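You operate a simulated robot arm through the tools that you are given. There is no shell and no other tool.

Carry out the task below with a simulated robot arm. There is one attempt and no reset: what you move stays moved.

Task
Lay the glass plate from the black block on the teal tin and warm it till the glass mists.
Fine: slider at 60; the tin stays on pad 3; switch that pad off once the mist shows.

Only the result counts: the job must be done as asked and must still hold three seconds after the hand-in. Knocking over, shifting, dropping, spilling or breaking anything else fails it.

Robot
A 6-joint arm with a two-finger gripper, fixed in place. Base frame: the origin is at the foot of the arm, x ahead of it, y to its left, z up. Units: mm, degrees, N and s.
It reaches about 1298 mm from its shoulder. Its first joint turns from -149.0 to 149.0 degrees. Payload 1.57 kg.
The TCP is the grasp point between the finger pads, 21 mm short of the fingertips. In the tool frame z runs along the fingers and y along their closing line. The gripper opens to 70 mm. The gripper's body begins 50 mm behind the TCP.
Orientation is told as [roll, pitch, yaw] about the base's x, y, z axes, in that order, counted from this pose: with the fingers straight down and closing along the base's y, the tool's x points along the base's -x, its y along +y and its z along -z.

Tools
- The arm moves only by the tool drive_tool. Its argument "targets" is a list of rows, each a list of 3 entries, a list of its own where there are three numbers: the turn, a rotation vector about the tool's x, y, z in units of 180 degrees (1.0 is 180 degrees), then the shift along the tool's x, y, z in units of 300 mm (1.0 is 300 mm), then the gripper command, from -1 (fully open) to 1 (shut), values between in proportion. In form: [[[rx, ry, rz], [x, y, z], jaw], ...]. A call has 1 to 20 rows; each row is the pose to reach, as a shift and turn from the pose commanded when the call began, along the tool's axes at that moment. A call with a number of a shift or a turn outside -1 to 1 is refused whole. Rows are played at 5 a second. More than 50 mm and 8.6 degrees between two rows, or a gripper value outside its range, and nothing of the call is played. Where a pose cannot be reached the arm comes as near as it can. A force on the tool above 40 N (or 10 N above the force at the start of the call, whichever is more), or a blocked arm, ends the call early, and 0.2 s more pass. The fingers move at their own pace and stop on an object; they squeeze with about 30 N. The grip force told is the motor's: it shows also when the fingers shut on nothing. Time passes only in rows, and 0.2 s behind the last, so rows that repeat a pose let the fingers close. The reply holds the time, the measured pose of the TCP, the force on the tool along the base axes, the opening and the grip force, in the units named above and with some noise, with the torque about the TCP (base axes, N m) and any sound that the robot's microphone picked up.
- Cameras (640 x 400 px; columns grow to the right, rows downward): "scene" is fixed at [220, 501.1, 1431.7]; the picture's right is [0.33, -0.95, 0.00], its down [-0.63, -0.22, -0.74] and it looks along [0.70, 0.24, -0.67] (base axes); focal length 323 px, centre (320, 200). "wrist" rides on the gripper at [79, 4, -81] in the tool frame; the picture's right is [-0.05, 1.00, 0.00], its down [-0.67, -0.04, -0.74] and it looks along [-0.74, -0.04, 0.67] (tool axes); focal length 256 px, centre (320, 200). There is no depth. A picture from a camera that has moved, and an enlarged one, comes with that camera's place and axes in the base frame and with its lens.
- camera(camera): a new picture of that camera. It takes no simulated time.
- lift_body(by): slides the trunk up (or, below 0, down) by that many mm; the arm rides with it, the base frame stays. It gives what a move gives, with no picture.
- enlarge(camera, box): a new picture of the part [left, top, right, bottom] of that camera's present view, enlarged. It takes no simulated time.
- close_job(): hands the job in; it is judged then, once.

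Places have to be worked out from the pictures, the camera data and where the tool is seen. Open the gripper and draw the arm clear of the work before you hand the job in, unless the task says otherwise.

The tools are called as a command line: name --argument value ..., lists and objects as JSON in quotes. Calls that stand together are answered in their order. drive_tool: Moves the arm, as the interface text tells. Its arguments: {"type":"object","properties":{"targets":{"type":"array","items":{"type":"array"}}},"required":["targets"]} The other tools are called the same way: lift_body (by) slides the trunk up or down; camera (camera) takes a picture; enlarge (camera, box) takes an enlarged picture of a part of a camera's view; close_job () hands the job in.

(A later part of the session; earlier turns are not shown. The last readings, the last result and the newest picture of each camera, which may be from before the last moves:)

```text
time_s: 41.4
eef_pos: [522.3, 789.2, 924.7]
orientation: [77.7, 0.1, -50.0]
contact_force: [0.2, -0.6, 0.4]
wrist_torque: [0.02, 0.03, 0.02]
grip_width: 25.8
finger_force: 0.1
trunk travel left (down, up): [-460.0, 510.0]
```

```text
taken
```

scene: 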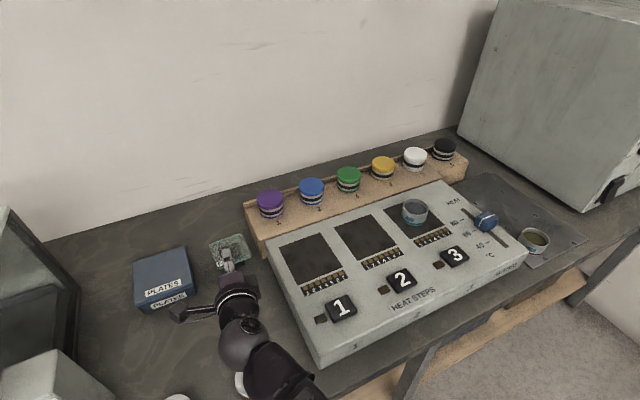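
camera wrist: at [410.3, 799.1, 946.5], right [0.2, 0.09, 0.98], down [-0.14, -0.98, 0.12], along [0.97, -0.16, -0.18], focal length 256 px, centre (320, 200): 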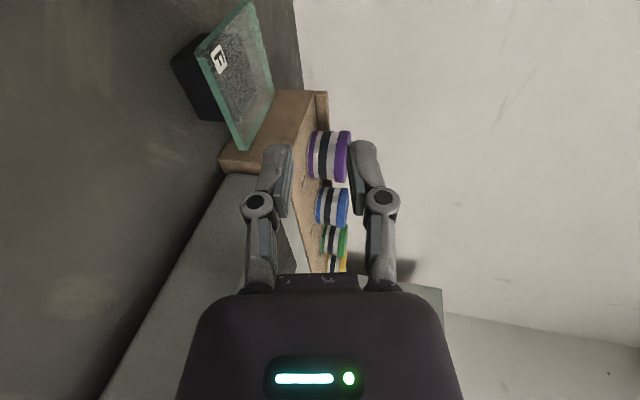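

Good geometry. Lowering 50 mm in front of the plate and checking.

lift_body --by -50

camera --camera "wrist"

enlarge --camera "scene" --box '[160, 220, 368, 350]'

```text
time_s: 42.3
eef_pos: [521.2, 788.4, 874.2]
orientation: [77.7, 0.2, -50.0]
contact_force: [0.6, -0.3, 0.9]
wrist_torque: [0.02, 0.01, -0.02]
grip_width: 26.0
finger_force: 0.1
trunk travel left (down, up): [-410.0, 560.0]
```

```text
taken
camera wrist: at [410.3, 799.1, 896.5], right [0.2, 0.09, 0.98], down [-0.14, -0.98, 0.12], along [0.97, -0.16, -0.18], focal length 256 px, centre (320, 200)
```

wrist: 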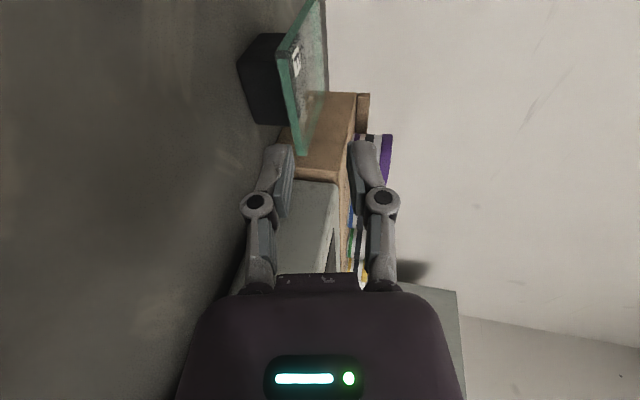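

```text
3.08 times, centred on (264, 285) of scene
camera zoom: at [220.0, 501.1, 1431.7], right [0.33, -0.95, 0.0], down [-0.63, -0.22, -0.74], along [0.7, 0.24, -0.67], focal length 993 px, centre (492, -62)
```

zoom: 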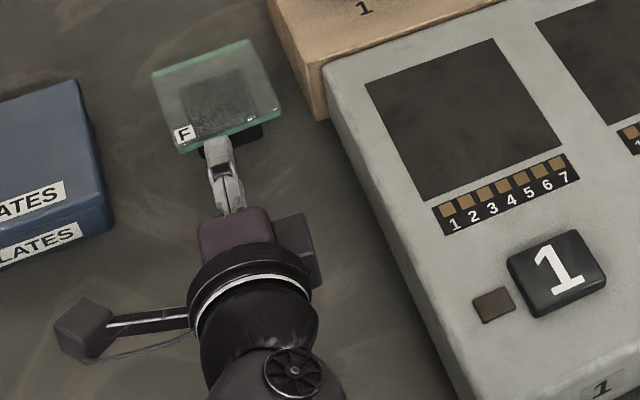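

I enlarge the wrist view to measure plate edge height against the fingers.

enlarge --camera "wrist" --box '[220, 0, 412, 120]'

enlarge --camera "wrist" --box '[230, 100, 390, 200]'

```text
3.33 times, centred on (316, 60) of wrist
camera zoom: at [410.3, 799.1, 896.5], right [0.2, 0.09, 0.98], down [-0.14, -0.98, 0.12], along [0.97, -0.16, -0.18], focal length 853 px, centre (333, 667)
```

zoom: 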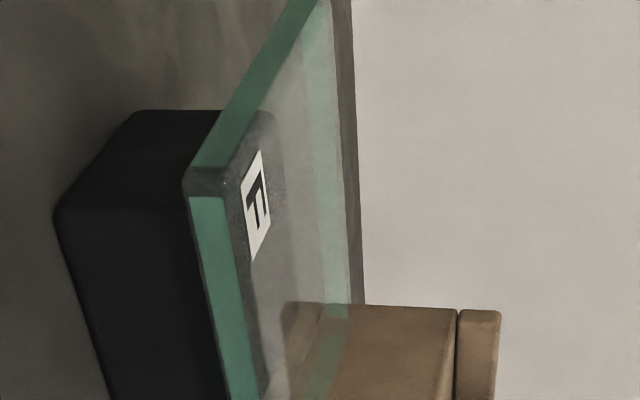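

```text
4.00 times, centred on (310, 150) of wrist
camera zoom: at [410.3, 799.1, 896.5], right [0.2, 0.09, 0.98], down [-0.14, -0.98, 0.12], along [0.97, -0.16, -0.18], focal length 1024 px, centre (360, 400)
```

zoom: 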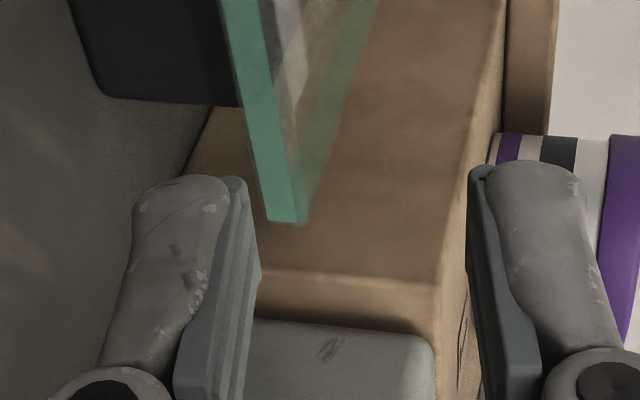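

Plate sits at z≈839.5–846, its front edge mid at ≈(574.5, 826.7). I lower 28 mm so the open fingers (26 mm) bracket the plate height, then advance half-way.

lift_body --by -28

drive_tool --targets '[[[0, 0, 0], [-0.0055, 0.0107, 0.0488], 0.257], [[0, 0, 0], [-0.0107, 0.0213, 0.0977], 0.257]]'

camera --camera "wrist"

enlarge --camera "wrist" --box '[230, 80, 422, 200]'

enlarge --camera "scene" --box '[160, 220, 368, 350]'

```text
time_s: 43.1
eef_pos: [522.0, 789.2, 847.4]
orientation: [77.7, 0.1, -50.0]
contact_force: [0.9, -0.4, -1.0]
wrist_torque: [-0.01, 0.02, -0.04]
grip_width: 26.1
finger_force: 0.0
trunk travel left (down, up): [-382.0, 588.0]
```

```text
time_s: 43.7
eef_pos: [547.5, 802.9, 845.8]
orientation: [77.7, 0.1, -50.0]
contact_force: [-0.2, -0.7, -0.3]
wrist_torque: [0.0, 0.0, 0.0]
grip_width: 25.9
finger_force: 0.1
trunk travel left (down, up): [-382.0, 588.0]
```

```text
taken
camera wrist: at [435.7, 814.2, 868.3], right [0.2, 0.1, 0.98], down [-0.14, -0.98, 0.12], along [0.97, -0.16, -0.18], focal length 256 px, centre (320, 200)
```

wrist: 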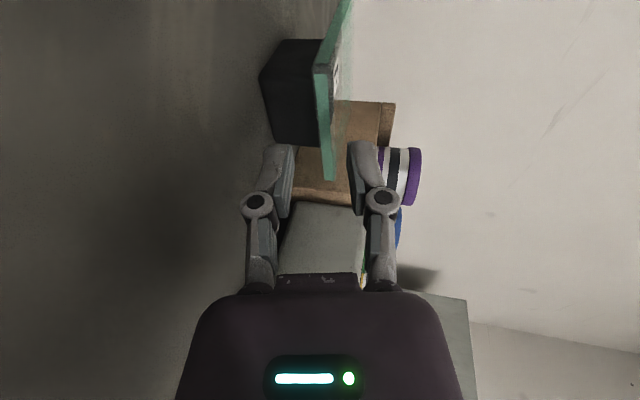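

```text
3.33 times, centred on (326, 140) of wrist
camera zoom: at [435.7, 814.2, 868.3], right [0.2, 0.1, 0.98], down [-0.14, -0.98, 0.12], along [0.97, -0.16, -0.18], focal length 853 px, centre (300, 400)
```

zoom: 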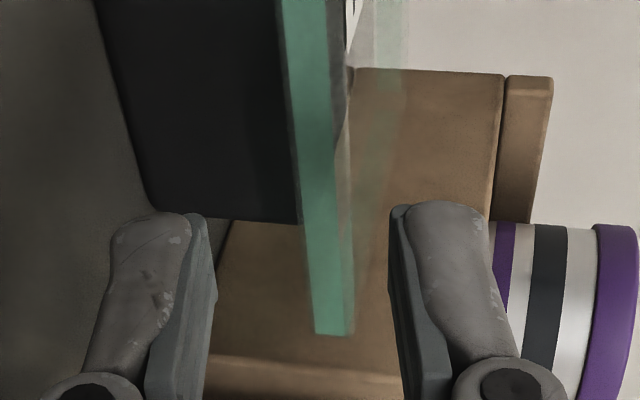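

```text
3.08 times, centred on (264, 285) of scene
camera zoom: at [220.0, 501.1, 1431.7], right [0.33, -0.95, 0.0], down [-0.63, -0.22, -0.74], along [0.7, 0.24, -0.67], focal length 993 px, centre (492, -62)
```

zoom: 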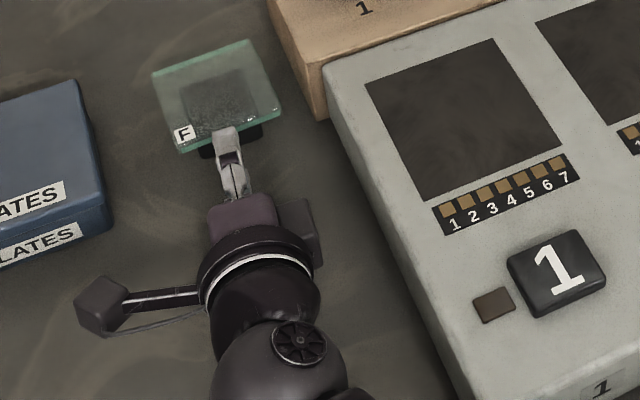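

The plate edge lies centred between the fingers; block face is ~14.7 mm behind the edge. Advancing 27.5 mm for a ~10 mm overlap.

drive_tool --targets '[[[0, 0, 0], [0, 0.0065, 0.0299], 0.257], [[0, 0, 0], [0, 0.013, 0.0597], 0.257], [[0, 0, 0], [0, 0.0195, 0.0896], 0.257], [[0, 0, 0], [0, 0.0195, 0.0896], 0.257]]'

camera --camera "wrist"

enlarge --camera "wrist" --box '[230, 80, 422, 200]'

enlarge --camera "scene" --box '[160, 220, 368, 350]'

```text
time_s: 44.7
eef_pos: [568.2, 823.7, 847.0]
orientation: [77.7, 0.2, -50.0]
contact_force: [-0.1, 0.4, 0.4]
wrist_torque: [-0.01, -0.02, -0.02]
grip_width: 26.1
finger_force: 0.1
trunk travel left (down, up): [-382.0, 588.0]
```

```text
taken
camera wrist: at [456.7, 833.7, 868.4], right [0.2, 0.09, 0.98], down [-0.13, -0.98, 0.12], along [0.97, -0.16, -0.18], focal length 256 px, centre (320, 200)
```

wrist: 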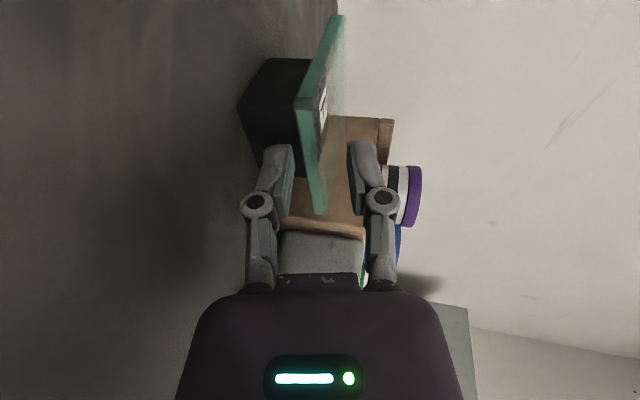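

```text
3.33 times, centred on (326, 140) of wrist
camera zoom: at [456.7, 833.7, 868.4], right [0.2, 0.09, 0.98], down [-0.13, -0.98, 0.12], along [0.97, -0.16, -0.18], focal length 853 px, centre (300, 400)
```

zoom: 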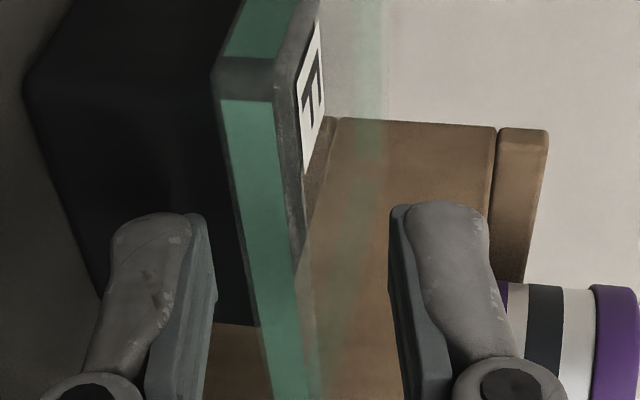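

```text
3.08 times, centred on (264, 285) of scene
camera zoom: at [220.0, 501.1, 1431.7], right [0.33, -0.95, 0.0], down [-0.63, -0.22, -0.74], along [0.7, 0.24, -0.67], focal length 993 px, centre (492, -62)
```

zoom: 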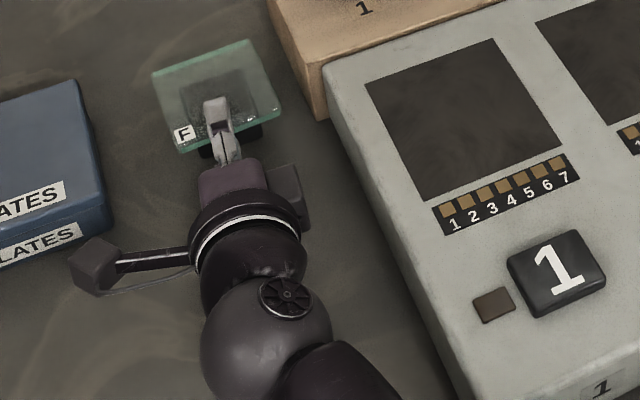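

Fingers overlap the plate edge by ~11 mm, clear of the block. I raise 11 mm so the lower pad starts lifting the front edge, matching the 12° tilt, and look.

lift_body --by 11

enlarge --camera "wrist" --box '[220, 0, 412, 120]'

enlarge --camera "wrist" --box '[230, 80, 422, 200]'

```text
time_s: 45.3
eef_pos: [568.6, 823.4, 857.7]
orientation: [77.7, 0.0, -50.0]
contact_force: [-0.8, 0.2, -0.7]
wrist_torque: [0.0, 0.02, 0.0]
grip_width: 26.3
finger_force: 0.1
trunk travel left (down, up): [-393.0, 577.0]
```

```text
3.33 times, centred on (316, 60) of wrist
camera zoom: at [456.7, 833.6, 879.4], right [0.2, 0.09, 0.98], down [-0.14, -0.98, 0.12], along [0.97, -0.16, -0.18], focal length 853 px, centre (333, 667)
```

zoom: 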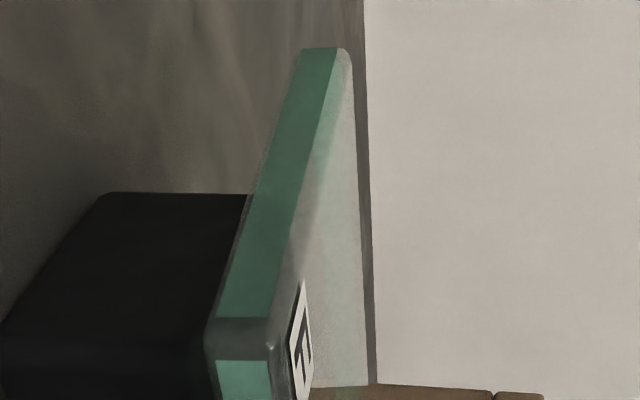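

```text
3.33 times, centred on (326, 140) of wrist
camera zoom: at [456.7, 833.6, 879.4], right [0.2, 0.09, 0.98], down [-0.14, -0.98, 0.12], along [0.97, -0.16, -0.18], focal length 853 px, centre (300, 400)
```

zoom: 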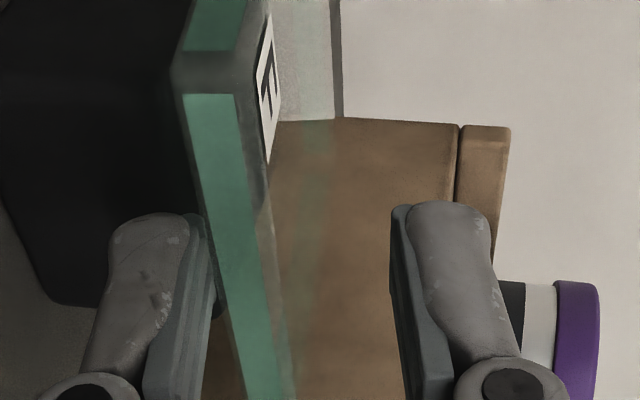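

The front edge has risen ~5 mm as intended, resting on the lower pad. Closing gradually to 14 mm and checking.

drive_tool --targets '[[[0, 0, 0], [0, 0, 0], 0.37], [[0, 0, 0], [0, 0, 0], 0.49], [[0, 0, 0], [0, 0, 0], 0.6], [[0, 0, 0], [0, 0, 0], 0.6]]'

camera --camera "wrist"

enlarge --camera "wrist" --box '[220, 60, 412, 180]'

```text
time_s: 46.3
eef_pos: [568.6, 824.3, 857.9]
orientation: [77.7, 0.0, -49.9]
contact_force: [-1.2, 0.2, -0.5]
wrist_torque: [-0.03, 0.01, 0.01]
grip_width: 14.4
finger_force: 0.2
trunk travel left (down, up): [-393.0, 577.0]
```

```text
taken
camera wrist: at [456.6, 833.6, 879.4], right [0.2, 0.09, 0.98], down [-0.14, -0.98, 0.12], along [0.97, -0.16, -0.18], focal length 256 px, centre (320, 200)
```

wrist: 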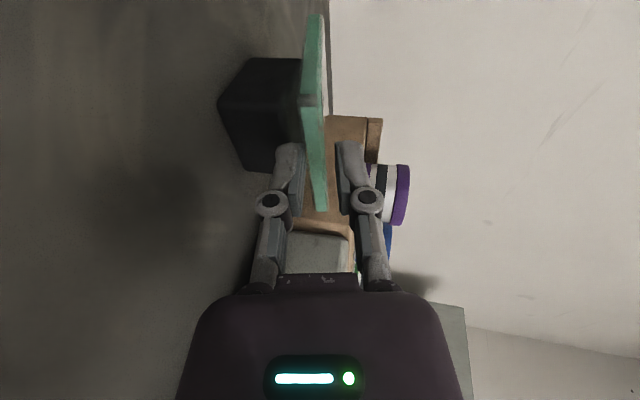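

```text
3.33 times, centred on (316, 120) of wrist
camera zoom: at [456.6, 833.6, 879.4], right [0.2, 0.09, 0.98], down [-0.14, -0.98, 0.12], along [0.97, -0.16, -0.18], focal length 853 px, centre (333, 467)
```

zoom: 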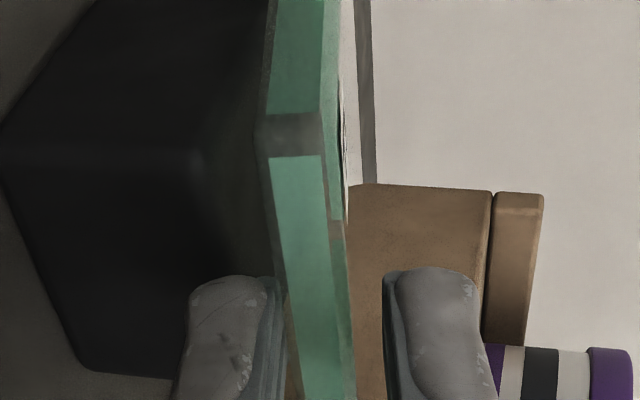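

The plate is tilting up in line with the pads. Closing the rest of the way.

drive_tool --targets '[[[0, 0, 0], [0, 0, 0], 0.69], [[0, 0, 0], [0, 0, 0], 0.77], [[0, 0, 0], [0, 0, 0], 0.9], [[0, 0, 0], [0, 0, 0], 1], [[0, 0, 0], [0, 0, 0], 1]]'

camera --camera "wrist"

enlarge --camera "wrist" --box '[220, 60, 412, 180]'

enlarge --camera "scene" --box '[160, 220, 368, 350]'

```text
time_s: 47.5
eef_pos: [568.0, 824.6, 858.6]
orientation: [77.7, 0.0, -50.2]
contact_force: [0.2, 1.3, 0.1]
wrist_torque: [-0.07, 0.01, -0.01]
grip_width: 9.7
finger_force: 30.2
trunk travel left (down, up): [-393.0, 577.0]
```

```text
taken
camera wrist: at [456.7, 833.6, 879.4], right [0.2, 0.09, 0.98], down [-0.14, -0.98, 0.12], along [0.97, -0.16, -0.18], focal length 256 px, centre (320, 200)
```

wrist: 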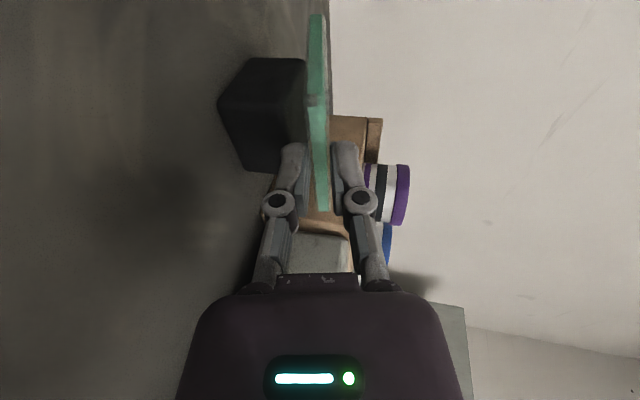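

```text
3.33 times, centred on (316, 120) of wrist
camera zoom: at [456.7, 833.6, 879.4], right [0.2, 0.09, 0.98], down [-0.14, -0.98, 0.12], along [0.97, -0.16, -0.18], focal length 853 px, centre (333, 467)
```

zoom: 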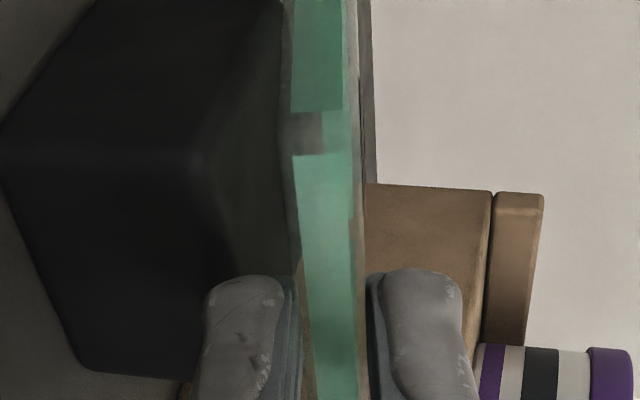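

```text
3.08 times, centred on (264, 285) of scene
camera zoom: at [220.0, 501.1, 1431.7], right [0.33, -0.95, 0.0], down [-0.63, -0.22, -0.74], along [0.7, 0.24, -0.67], focal length 993 px, centre (492, -62)
```

zoom: 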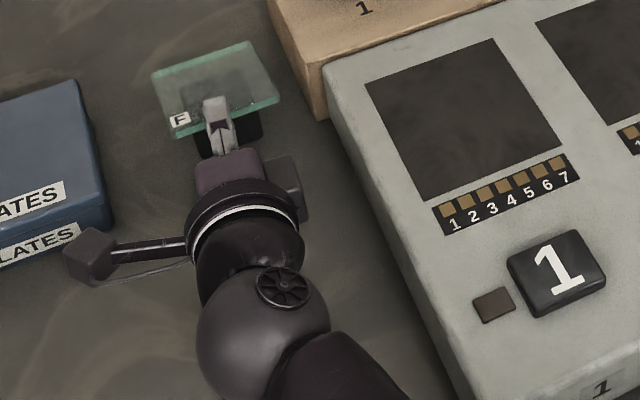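

Gripped at 9.7 mm with 30 N and the plate looks in line with the pads. Lifting 12 mm and checking the hold.

lift_body --by 12

enlarge --camera "wrist" --box '[220, 60, 412, 180]'

enlarge --camera "scene" --box '[160, 220, 368, 350]'

```text
time_s: 48.1
eef_pos: [568.1, 823.6, 869.4]
orientation: [77.8, 0.0, -50.1]
contact_force: [-0.9, -1.1, 0.4]
wrist_torque: [-0.02, 0.05, 0.01]
grip_width: 12.5
finger_force: 0.1
trunk travel left (down, up): [-405.0, 565.0]
```

```text
3.33 times, centred on (316, 120) of wrist
camera zoom: at [456.6, 833.6, 891.4], right [0.2, 0.09, 0.98], down [-0.14, -0.98, 0.12], along [0.97, -0.16, -0.18], focal length 853 px, centre (333, 467)
```

zoom: 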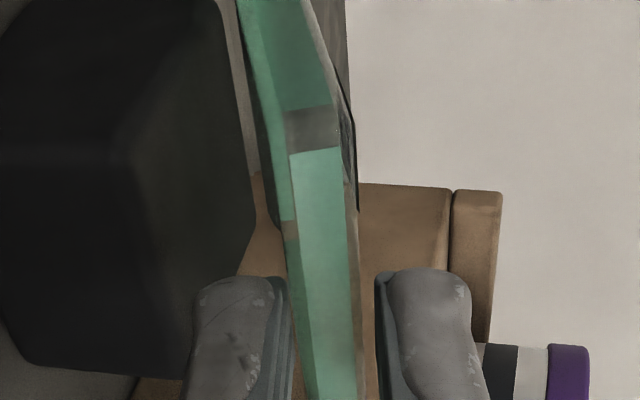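

```text
3.08 times, centred on (264, 285) of scene
camera zoom: at [220.0, 501.1, 1431.7], right [0.33, -0.95, 0.0], down [-0.63, -0.22, -0.74], along [0.7, 0.24, -0.67], focal length 993 px, centre (492, -62)
```

zoom: 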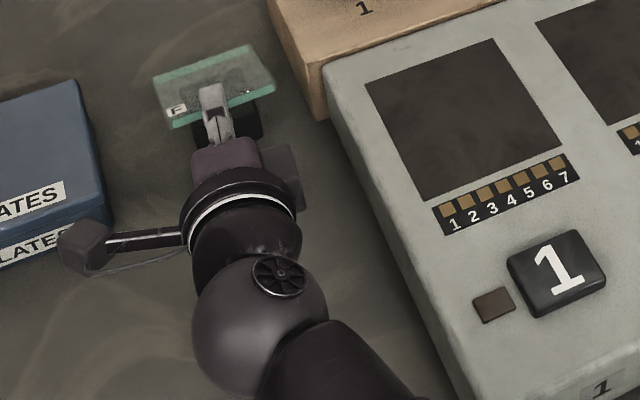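

After the lift the grip reads 12.5 mm with no force — the jaw did not keep squeezing during the trunk move, and the plate is tilted, still resting on block and lower pad. I re-close in place and check.

drive_tool --targets '[[[0, 0, 0], [0, 0, 0], 0.8], [[0, 0, 0], [0, 0, 0], 1], [[0, 0, 0], [0, 0, 0], 1]]'

camera --camera "wrist"

enlarge --camera "wrist" --box '[220, 60, 412, 180]'

```text
time_s: 48.9
eef_pos: [568.0, 823.6, 868.6]
orientation: [77.7, 0.1, -49.9]
contact_force: [0.0, 0.1, -0.3]
wrist_torque: [-0.05, 0.08, 0.02]
grip_width: 9.6
finger_force: 29.4
trunk travel left (down, up): [-405.0, 565.0]
```

```text
taken
camera wrist: at [456.7, 833.7, 891.3], right [0.2, 0.09, 0.98], down [-0.14, -0.98, 0.12], along [0.97, -0.16, -0.18], focal length 256 px, centre (320, 200)
```

wrist: 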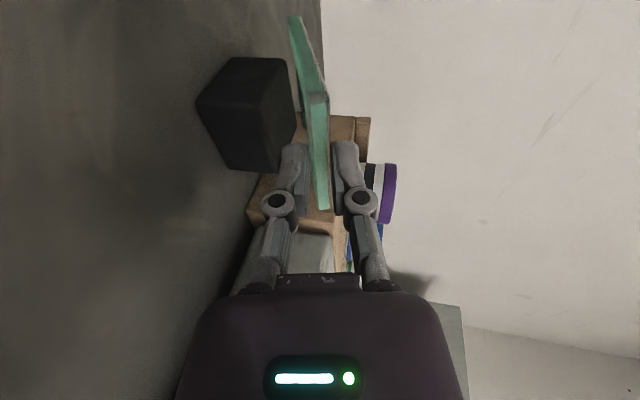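

```text
3.33 times, centred on (316, 120) of wrist
camera zoom: at [456.7, 833.7, 891.3], right [0.2, 0.09, 0.98], down [-0.14, -0.98, 0.12], along [0.97, -0.16, -0.18], focal length 853 px, centre (333, 467)
```

zoom: 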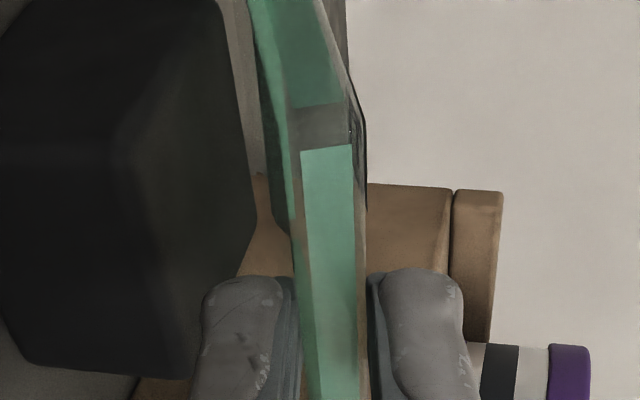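

Now regripped (29 N) but the plate hangs ~10° steeper than the pads, rear still on the block. I test whether a tiny trunk lift again relaxes the jaw.

lift_body --by 2

enlarge --camera "wrist" --box '[220, 60, 412, 180]'

```text
time_s: 49.4
eef_pos: [567.7, 823.5, 871.5]
orientation: [77.7, 0.0, -50.0]
contact_force: [0.4, -0.4, -1.0]
wrist_torque: [-0.05, 0.06, -0.01]
grip_width: 10.0
finger_force: 30.2
trunk travel left (down, up): [-407.0, 563.0]
```

```text
3.33 times, centred on (316, 120) of wrist
camera zoom: at [456.7, 833.7, 893.3], right [0.2, 0.09, 0.98], down [-0.14, -0.98, 0.12], along [0.97, -0.16, -0.18], focal length 853 px, centre (333, 467)
```

zoom: 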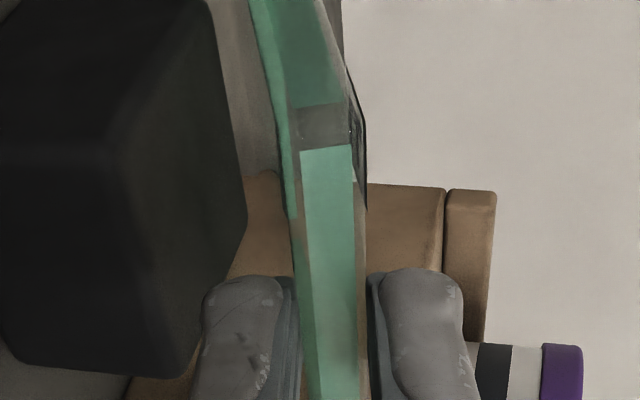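

This time the jaw held (10.0 mm, 30 N). Lifting in small increments while watching the grip reading.

lift_body --by 4

enlarge --camera "wrist" --box '[220, 60, 412, 180]'

```text
time_s: 49.9
eef_pos: [568.2, 823.0, 874.9]
orientation: [77.6, 0.0, -50.0]
contact_force: [-0.3, -0.1, -1.3]
wrist_torque: [-0.02, 0.03, -0.02]
grip_width: 9.9
finger_force: 30.3
trunk travel left (down, up): [-411.0, 559.0]
```

```text
3.33 times, centred on (316, 120) of wrist
camera zoom: at [456.7, 833.7, 897.3], right [0.2, 0.1, 0.98], down [-0.14, -0.98, 0.12], along [0.97, -0.16, -0.18], focal length 853 px, centre (333, 467)
```

zoom: 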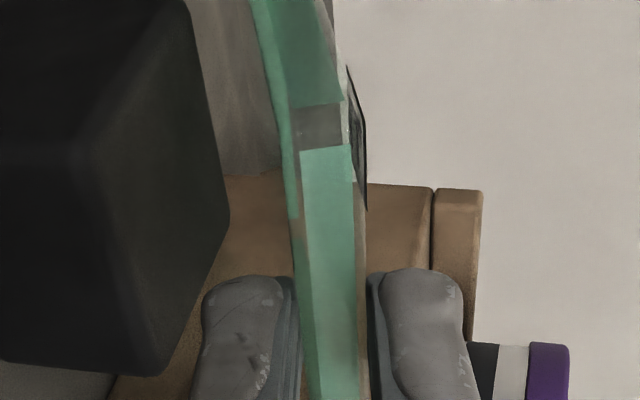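

The plate is now lifted and carried, but pitched ~10° steeper than the pads. I'll set its rear back on the block while gripped so the block rotates it flatter, lowering in small steps.

lift_body --by -8

lift_body --by -5

enlarge --camera "wrist" --box '[220, 60, 412, 180]'

```text
time_s: 50.5
eef_pos: [567.8, 822.5, 868.0]
orientation: [77.6, 0.1, -50.0]
contact_force: [0.2, 1.5, -2.3]
wrist_torque: [-0.07, 0.09, -0.03]
grip_width: 9.9
finger_force: 29.9
trunk travel left (down, up): [-403.0, 567.0]
```

```text
time_s: 51.0
eef_pos: [568.8, 822.9, 863.4]
orientation: [77.6, 0.0, -50.0]
contact_force: [0.6, 0.3, -1.1]
wrist_torque: [-0.07, 0.08, 0.02]
grip_width: 9.7
finger_force: 30.5
trunk travel left (down, up): [-398.0, 572.0]
```

```text
3.33 times, centred on (316, 120) of wrist
camera zoom: at [456.7, 833.7, 884.2], right [0.2, 0.09, 0.98], down [-0.14, -0.98, 0.12], along [0.97, -0.16, -0.18], focal length 853 px, centre (333, 467)
```

zoom: 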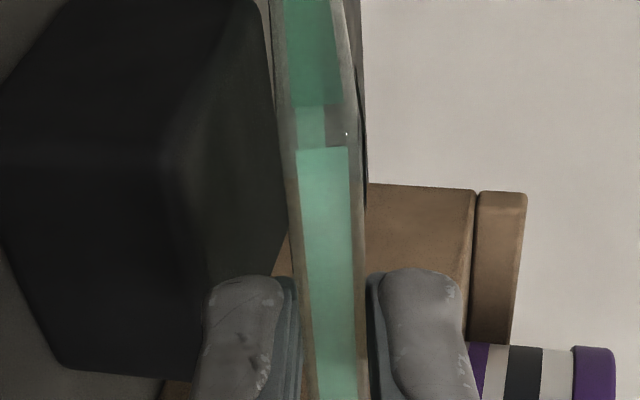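

The block rotates the plate back easily under grip. I keep lowering in steps so that the plate ends lying flat on the block while held.

lift_body --by -6

lift_body --by -4

enlarge --camera "wrist" --box '[220, 60, 412, 180]'

enlarge --camera "scene" --box '[160, 220, 368, 350]'

```text
time_s: 51.6
eef_pos: [569.1, 824.1, 857.9]
orientation: [77.7, 0.1, -50.0]
contact_force: [-1.2, -0.4, -1.4]
wrist_torque: [-0.04, 0.03, -0.02]
grip_width: 9.4
finger_force: 30.0
trunk travel left (down, up): [-392.0, 578.0]
```

```text
time_s: 52.1
eef_pos: [568.0, 822.3, 853.0]
orientation: [77.7, 0.0, -49.9]
contact_force: [-1.8, -1.3, 1.3]
wrist_torque: [0.03, -0.12, -0.07]
grip_width: 9.6
finger_force: 30.1
trunk travel left (down, up): [-388.0, 582.0]
```

```text
3.33 times, centred on (316, 120) of wrist
camera zoom: at [456.4, 833.4, 874.6], right [0.2, 0.09, 0.98], down [-0.14, -0.98, 0.12], along [0.97, -0.16, -0.18], focal length 853 px, centre (333, 467)
```

zoom: 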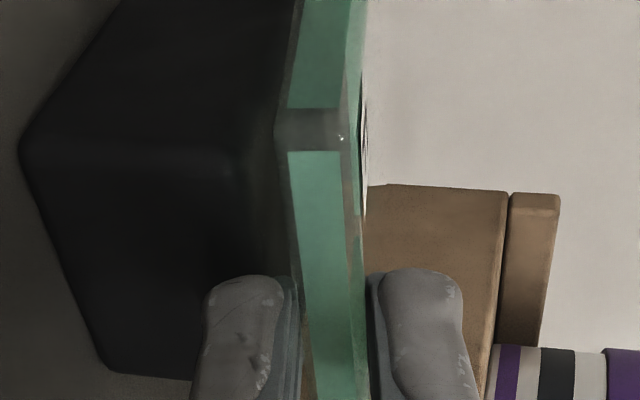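

```text
3.08 times, centred on (264, 285) of scene
camera zoom: at [220.0, 501.1, 1431.7], right [0.33, -0.95, 0.0], down [-0.63, -0.22, -0.74], along [0.7, 0.24, -0.67], focal length 993 px, centre (492, -62)
```

zoom: 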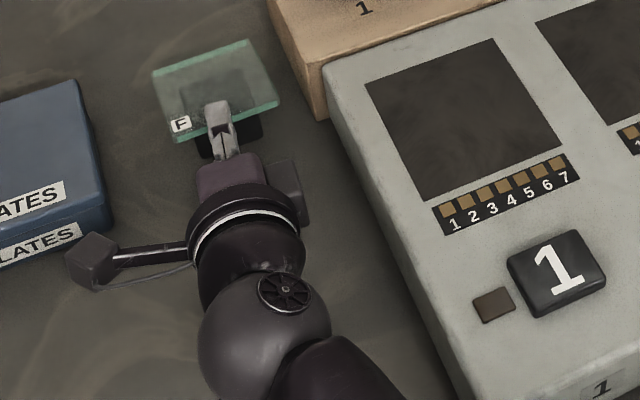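

Plate is rotating flatter than the tool axis, forces stay ~2 N. Continue down 4 mm twice.

lift_body --by -4

lift_body --by -3

enlarge --camera "wrist" --box '[220, 60, 412, 180]'

camera --camera "wrist"

```text
time_s: 52.6
eef_pos: [567.3, 822.6, 850.4]
orientation: [77.8, 0.0, -50.0]
contact_force: [-2.3, -1.1, 2.6]
wrist_torque: [0.06, -0.21, -0.06]
grip_width: 9.8
finger_force: 30.5
trunk travel left (down, up): [-384.0, 586.0]
```

```text
time_s: 53.1
eef_pos: [567.7, 823.6, 846.8]
orientation: [77.8, 0.1, -50.0]
contact_force: [-2.4, -1.9, 2.4]
wrist_torque: [0.06, -0.2, -0.07]
grip_width: 9.8
finger_force: 29.8
trunk travel left (down, up): [-381.0, 589.0]
```

```text
3.33 times, centred on (316, 120) of wrist
camera zoom: at [456.4, 833.3, 867.8], right [0.2, 0.09, 0.98], down [-0.14, -0.98, 0.12], along [0.97, -0.16, -0.18], focal length 853 px, centre (333, 467)
```

zoom: 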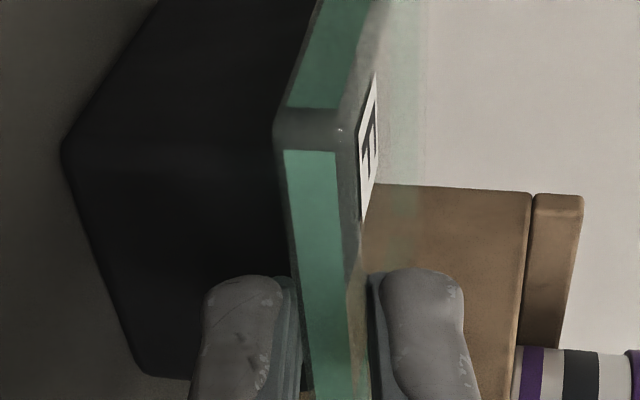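

```text
taken
camera wrist: at [456.4, 833.3, 867.8], right [0.2, 0.09, 0.98], down [-0.14, -0.98, 0.12], along [0.97, -0.16, -0.18], focal length 256 px, centre (320, 200)
```

wrist: 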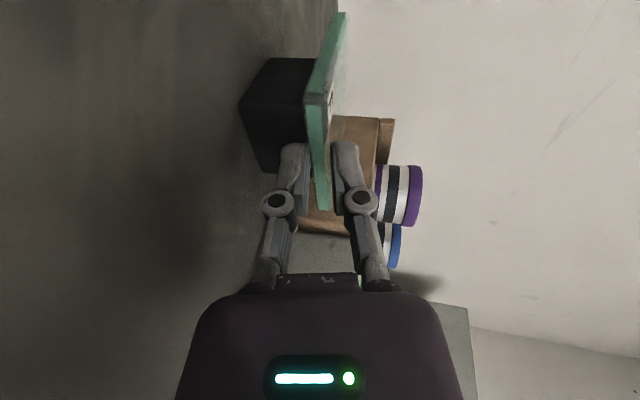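

The plate is now nearly level on the block and held with 30 N. I lift gently by 3 mm steps to see if it keeps this angle.

lift_body --by 3

lift_body --by 4

lift_body --by 5

camera --camera "wrist"

enlarge --camera "wrist" --box '[220, 0, 412, 120]'

```text
time_s: 53.7
eef_pos: [567.2, 823.0, 849.3]
orientation: [77.8, 0.0, -50.0]
contact_force: [0.1, 0.2, 1.2]
wrist_torque: [0.07, -0.18, 0.0]
grip_width: 9.6
finger_force: 30.1
trunk travel left (down, up): [-384.0, 586.0]
```

```text
time_s: 54.2
eef_pos: [568.3, 823.7, 853.3]
orientation: [77.7, 0.0, -50.0]
contact_force: [0.4, -0.2, 0.3]
wrist_torque: [0.03, -0.16, -0.06]
grip_width: 9.9
finger_force: 30.0
trunk travel left (down, up): [-388.0, 582.0]
```

```text
time_s: 54.7
eef_pos: [568.1, 823.7, 858.5]
orientation: [77.7, 0.1, -50.0]
contact_force: [-0.7, 0.6, -0.8]
wrist_torque: [-0.07, 0.06, 0.04]
grip_width: 9.4
finger_force: 29.8
trunk travel left (down, up): [-393.0, 577.0]
```

```text
taken
camera wrist: at [456.7, 833.7, 879.2], right [0.2, 0.09, 0.98], down [-0.14, -0.98, 0.12], along [0.97, -0.16, -0.18], focal length 256 px, centre (320, 200)
```

wrist: 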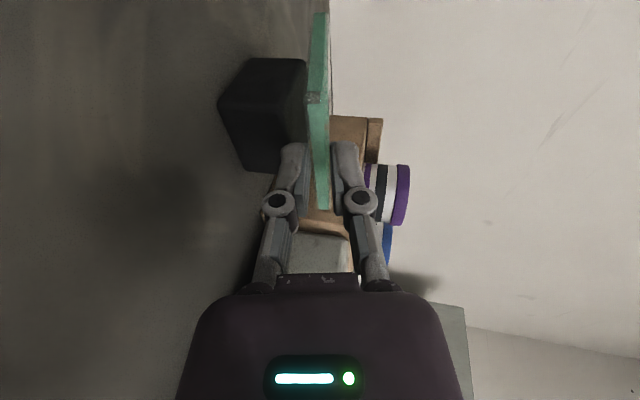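

```text
3.33 times, centred on (316, 60) of wrist
camera zoom: at [456.7, 833.7, 879.2], right [0.2, 0.09, 0.98], down [-0.14, -0.98, 0.12], along [0.97, -0.16, -0.18], focal length 853 px, centre (333, 667)
```

zoom: 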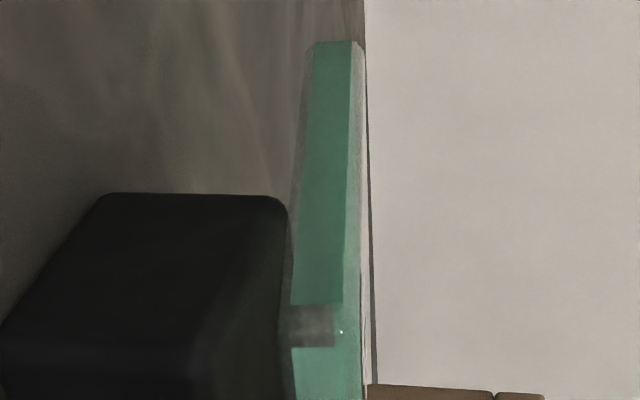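

The plate settled aligned with the pads (level with tool axis). Lifting 4 mm more to see whether it now carries at this angle.

lift_body --by 4

lift_body --by 4

camera --camera "wrist"

enlarge --camera "wrist" --box '[220, 0, 412, 120]'

```text
time_s: 55.3
eef_pos: [567.6, 823.8, 861.1]
orientation: [77.8, 0.0, -50.0]
contact_force: [-0.4, 0.2, -1.5]
wrist_torque: [-0.06, 0.05, 0.04]
grip_width: 9.6
finger_force: 30.1
trunk travel left (down, up): [-397.0, 573.0]
```

```text
time_s: 55.8
eef_pos: [568.9, 823.4, 865.8]
orientation: [77.6, 0.0, -50.0]
contact_force: [0.3, 0.0, -1.7]
wrist_torque: [-0.03, 0.08, 0.03]
grip_width: 9.5
finger_force: 30.5
trunk travel left (down, up): [-401.0, 569.0]
```

```text
taken
camera wrist: at [456.7, 833.7, 887.3], right [0.2, 0.1, 0.98], down [-0.14, -0.98, 0.12], along [0.97, -0.16, -0.18], focal length 256 px, centre (320, 200)
```

wrist: 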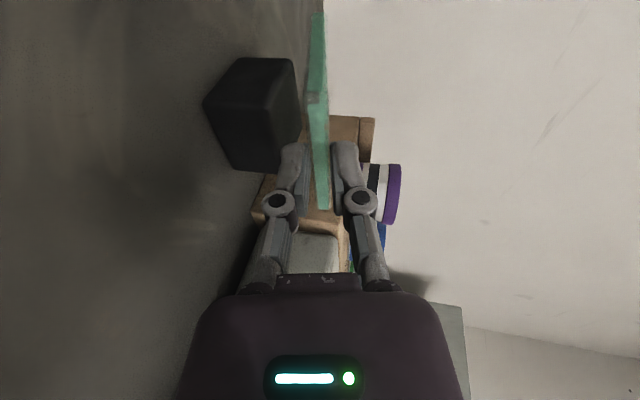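

```text
3.33 times, centred on (316, 60) of wrist
camera zoom: at [456.7, 833.7, 887.3], right [0.2, 0.1, 0.98], down [-0.14, -0.98, 0.12], along [0.97, -0.16, -0.18], focal length 853 px, centre (333, 667)
```

zoom: 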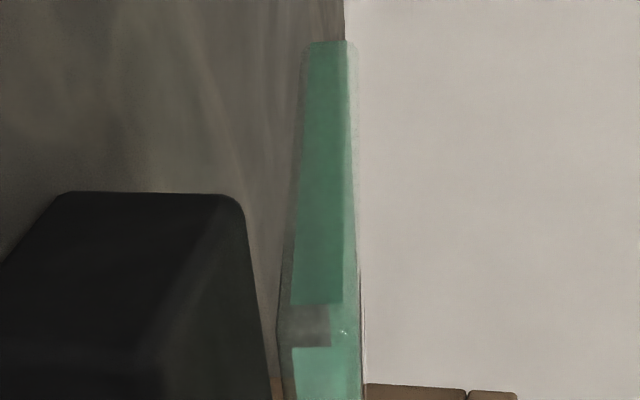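

Now the plate is off the block and aligned with the tool within ~1°. Lifting further in modest steps, monitoring grip.

lift_body --by 8

lift_body --by 20

camera --camera "wrist"

```text
time_s: 56.4
eef_pos: [568.0, 823.9, 873.5]
orientation: [77.6, 0.0, -50.0]
contact_force: [0.0, 0.2, -1.9]
wrist_torque: [-0.06, 0.04, 0.0]
grip_width: 9.6
finger_force: 30.6
trunk travel left (down, up): [-409.0, 561.0]
```

```text
time_s: 57.0
eef_pos: [567.8, 822.9, 894.1]
orientation: [77.7, 0.0, -50.0]
contact_force: [0.0, 0.0, -1.8]
wrist_torque: [-0.02, 0.04, 0.04]
grip_width: 9.8
finger_force: 29.8
trunk travel left (down, up): [-429.0, 541.0]
```

```text
taken
camera wrist: at [456.7, 833.8, 915.2], right [0.2, 0.1, 0.98], down [-0.14, -0.98, 0.12], along [0.97, -0.16, -0.18], focal length 256 px, centre (320, 200)
```

wrist: 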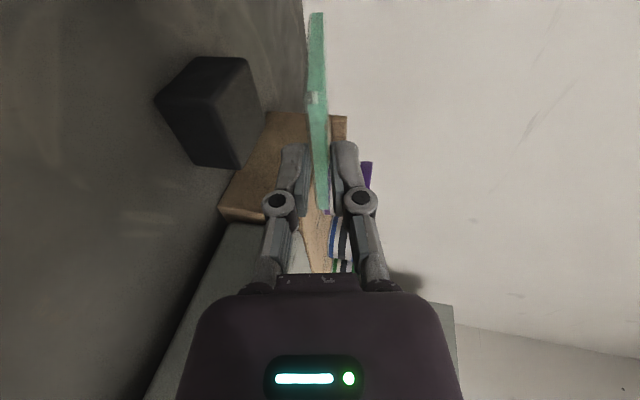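

Plate is carried steadily (weight ~1.8 N). Raising to travel height.

lift_body --by 50

lift_body --by 80

camera --camera "scene"

camera --camera "wrist"

```text
time_s: 58.0
eef_pos: [568.1, 823.9, 944.3]
orientation: [77.7, 0.0, -50.1]
contact_force: [0.3, 0.5, -1.9]
wrist_torque: [-0.03, 0.04, 0.0]
grip_width: 9.6
finger_force: 29.9
trunk travel left (down, up): [-479.0, 491.0]
```

```text
time_s: 59.1
eef_pos: [568.5, 823.5, 1023.6]
orientation: [77.7, 0.0, -50.0]
contact_force: [0.0, 0.4, -1.7]
wrist_torque: [-0.06, 0.02, -0.03]
grip_width: 9.9
finger_force: 29.4
trunk travel left (down, up): [-559.0, 411.0]
```

```text
taken
```

scene: 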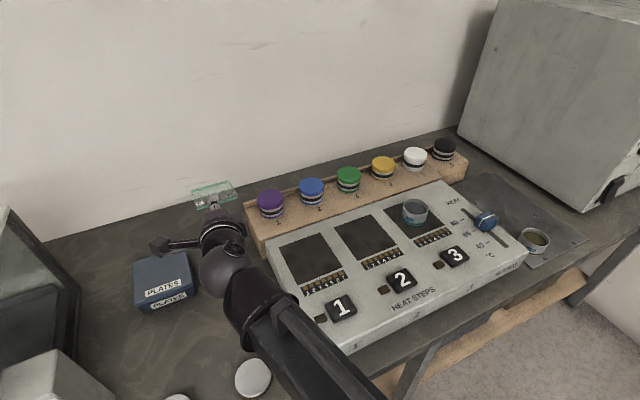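

```text
taken
camera wrist: at [456.7, 833.8, 1045.1], right [0.2, 0.1, 0.98], down [-0.14, -0.98, 0.12], along [0.97, -0.16, -0.18], focal length 256 px, centre (320, 200)
```

wrist: 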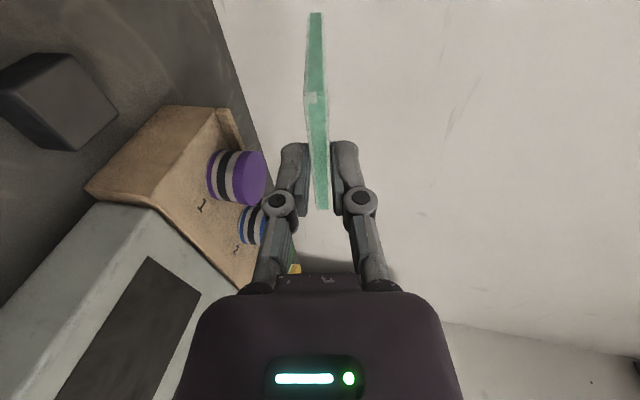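

Holding well. Now I carry the plate toward the tin, half the way first, gradually turning azimuth from 40° toward 12° so the tool will come in between buttons 2 and 3.

drive_tool --targets '[[[0, -0.0063, 0.00138], [-0.0583, -0.002, -0.0092], 1], [[0, -0.0127, 0.00276], [-0.1167, -0.004, -0.0184], 1], [[0, -0.019, 0.00414], [-0.175, -0.006, -0.0276], 1], [[0, -0.0253, 0.00552], [-0.2333, -0.008, -0.0367], 1], [[0, -0.0317, 0.0069], [-0.2917, -0.01, -0.0459], 1], [[0, -0.038, 0.00828], [-0.35, -0.012, -0.0551], 1], [[0, -0.0443, 0.00966], [-0.4083, -0.014, -0.0643], 1], [[0, -0.0507, 0.01103], [-0.4667, -0.016, -0.0735], 1], [[0, -0.057, 0.0124], [-0.525, -0.018, -0.0827], 1], [[0, -0.0633, 0.0138], [-0.5833, -0.02, -0.0918], 1], [[0, -0.0697, 0.01517], [-0.6417, -0.022, -0.101], 1], [[0, -0.076, 0.01655], [-0.7, -0.024, -0.1102], 1]]'

camera --camera "wrist"

camera --camera "scene"

```text
time_s: 61.7
eef_pos: [677.1, 639.7, 1023.8]
orientation: [77.9, 0.2, -64.1]
contact_force: [0.8, -0.2, -1.6]
wrist_torque: [-0.08, 0.06, -0.03]
grip_width: 9.6
finger_force: 30.3
trunk travel left (down, up): [-559.0, 411.0]
```

```text
taken
camera wrist: at [571.4, 676.4, 1045.5], right [0.21, 0.04, 0.98], down [-0.37, -0.92, 0.12], along [0.9, -0.39, -0.18], focal length 256 px, centre (320, 200)
```

wrist: 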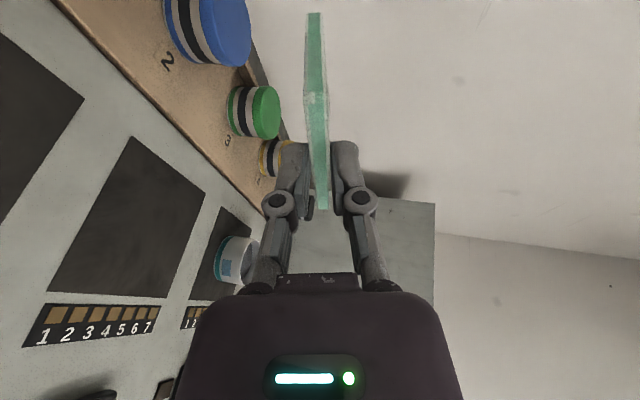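

```text
taken
```

scene: 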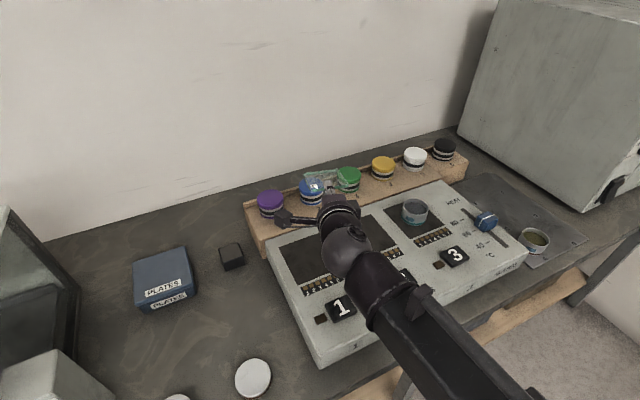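

Midway, plate steady. Second half to above the tin at azimuth ~12°.

drive_tool --targets '[[[0, -0.0063, 0.00138], [-0.0586, 0.0011, 0.0051], 1], [[0, -0.0127, 0.00276], [-0.1172, 0.0022, 0.0102], 1], [[0, -0.019, 0.00414], [-0.1758, 0.0033, 0.0153], 1], [[0, -0.0253, 0.00552], [-0.2343, 0.0045, 0.0204], 1], [[0, -0.0317, 0.0069], [-0.2929, 0.0056, 0.0255], 1], [[0, -0.038, 0.00828], [-0.3515, 0.0067, 0.0306], 1], [[0, -0.0443, 0.00966], [-0.4101, 0.0078, 0.0357], 1], [[0, -0.0507, 0.01103], [-0.4687, 0.0089, 0.0408], 1], [[0, -0.057, 0.0124], [-0.5273, 0.01, 0.0459], 1], [[0, -0.0633, 0.0138], [-0.5858, 0.0111, 0.051], 1], [[0, -0.0697, 0.01517], [-0.6444, 0.0122, 0.0561], 1], [[0, -0.076, 0.01655], [-0.703, 0.01335, 0.0612], 1]]'

camera --camera "wrist"

camera --camera "scene"

```text
time_s: 64.3
eef_pos: [785.2, 457.8, 1023.5]
orientation: [77.6, -0.1, -78.0]
contact_force: [0.9, 0.2, -1.0]
wrist_torque: [-0.02, 0.11, 0.02]
grip_width: 9.6
finger_force: 30.7
trunk travel left (down, up): [-559.0, 411.0]
```

```text
taken
camera wrist: at [692.1, 518.7, 1045.2], right [0.22, -0.01, 0.98], down [-0.58, -0.8, 0.12], along [0.78, -0.59, -0.18], focal length 256 px, centre (320, 200)
```

wrist: 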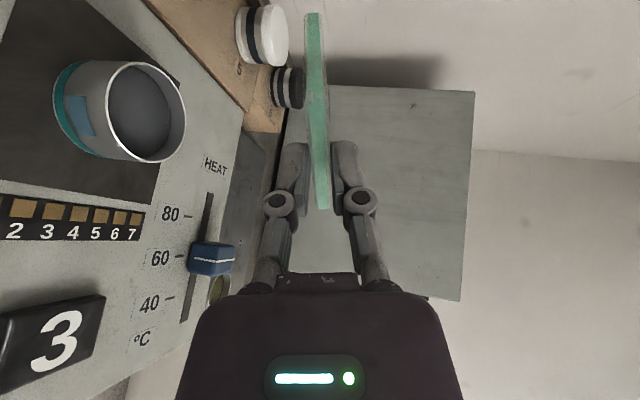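

```text
taken
```

scene: 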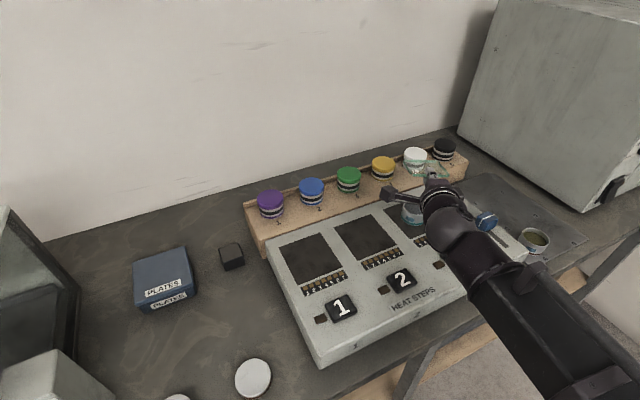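

Above the tin. Lowering 70 mm and viewing alignment from both cameras.

lift_body --by -70

camera --camera "wrist"

enlarge --camera "scene" --box '[360, 160, 520, 260]'

```text
time_s: 65.4
eef_pos: [786.2, 457.9, 953.2]
orientation: [77.8, 0.2, -78.1]
contact_force: [-0.6, 0.3, -1.0]
wrist_torque: [-0.02, 0.04, 0.01]
grip_width: 9.6
finger_force: 30.2
trunk travel left (down, up): [-489.0, 481.0]
```

```text
taken
camera wrist: at [692.1, 518.7, 975.3], right [0.22, -0.01, 0.98], down [-0.58, -0.8, 0.12], along [0.78, -0.59, -0.18], focal length 256 px, centre (320, 200)
```

wrist: 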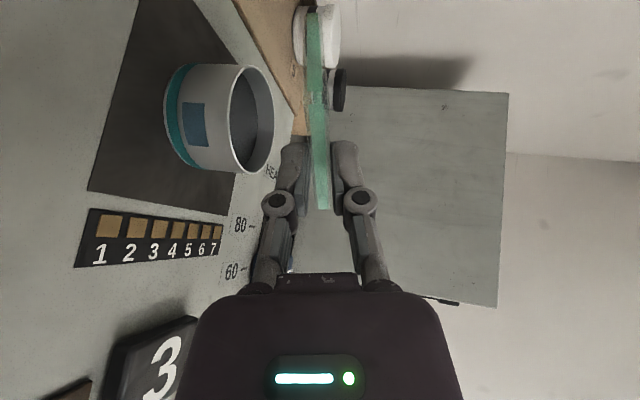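

```text
4.00 times, centred on (440, 210) of scene
camera zoom: at [220.0, 501.1, 1431.7], right [0.33, -0.95, 0.0], down [-0.63, -0.22, -0.74], along [0.7, 0.24, -0.67], focal length 1291 px, centre (-160, 160)
```

zoom: 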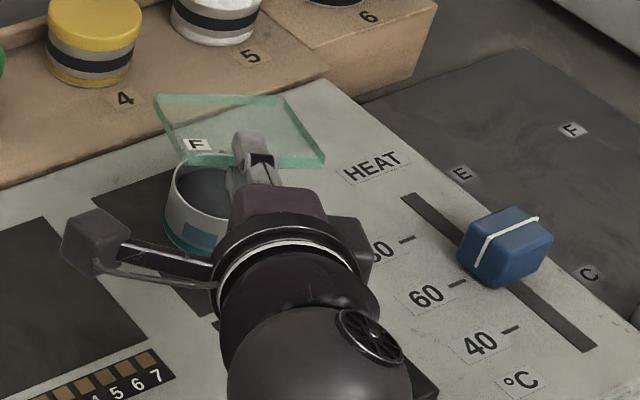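

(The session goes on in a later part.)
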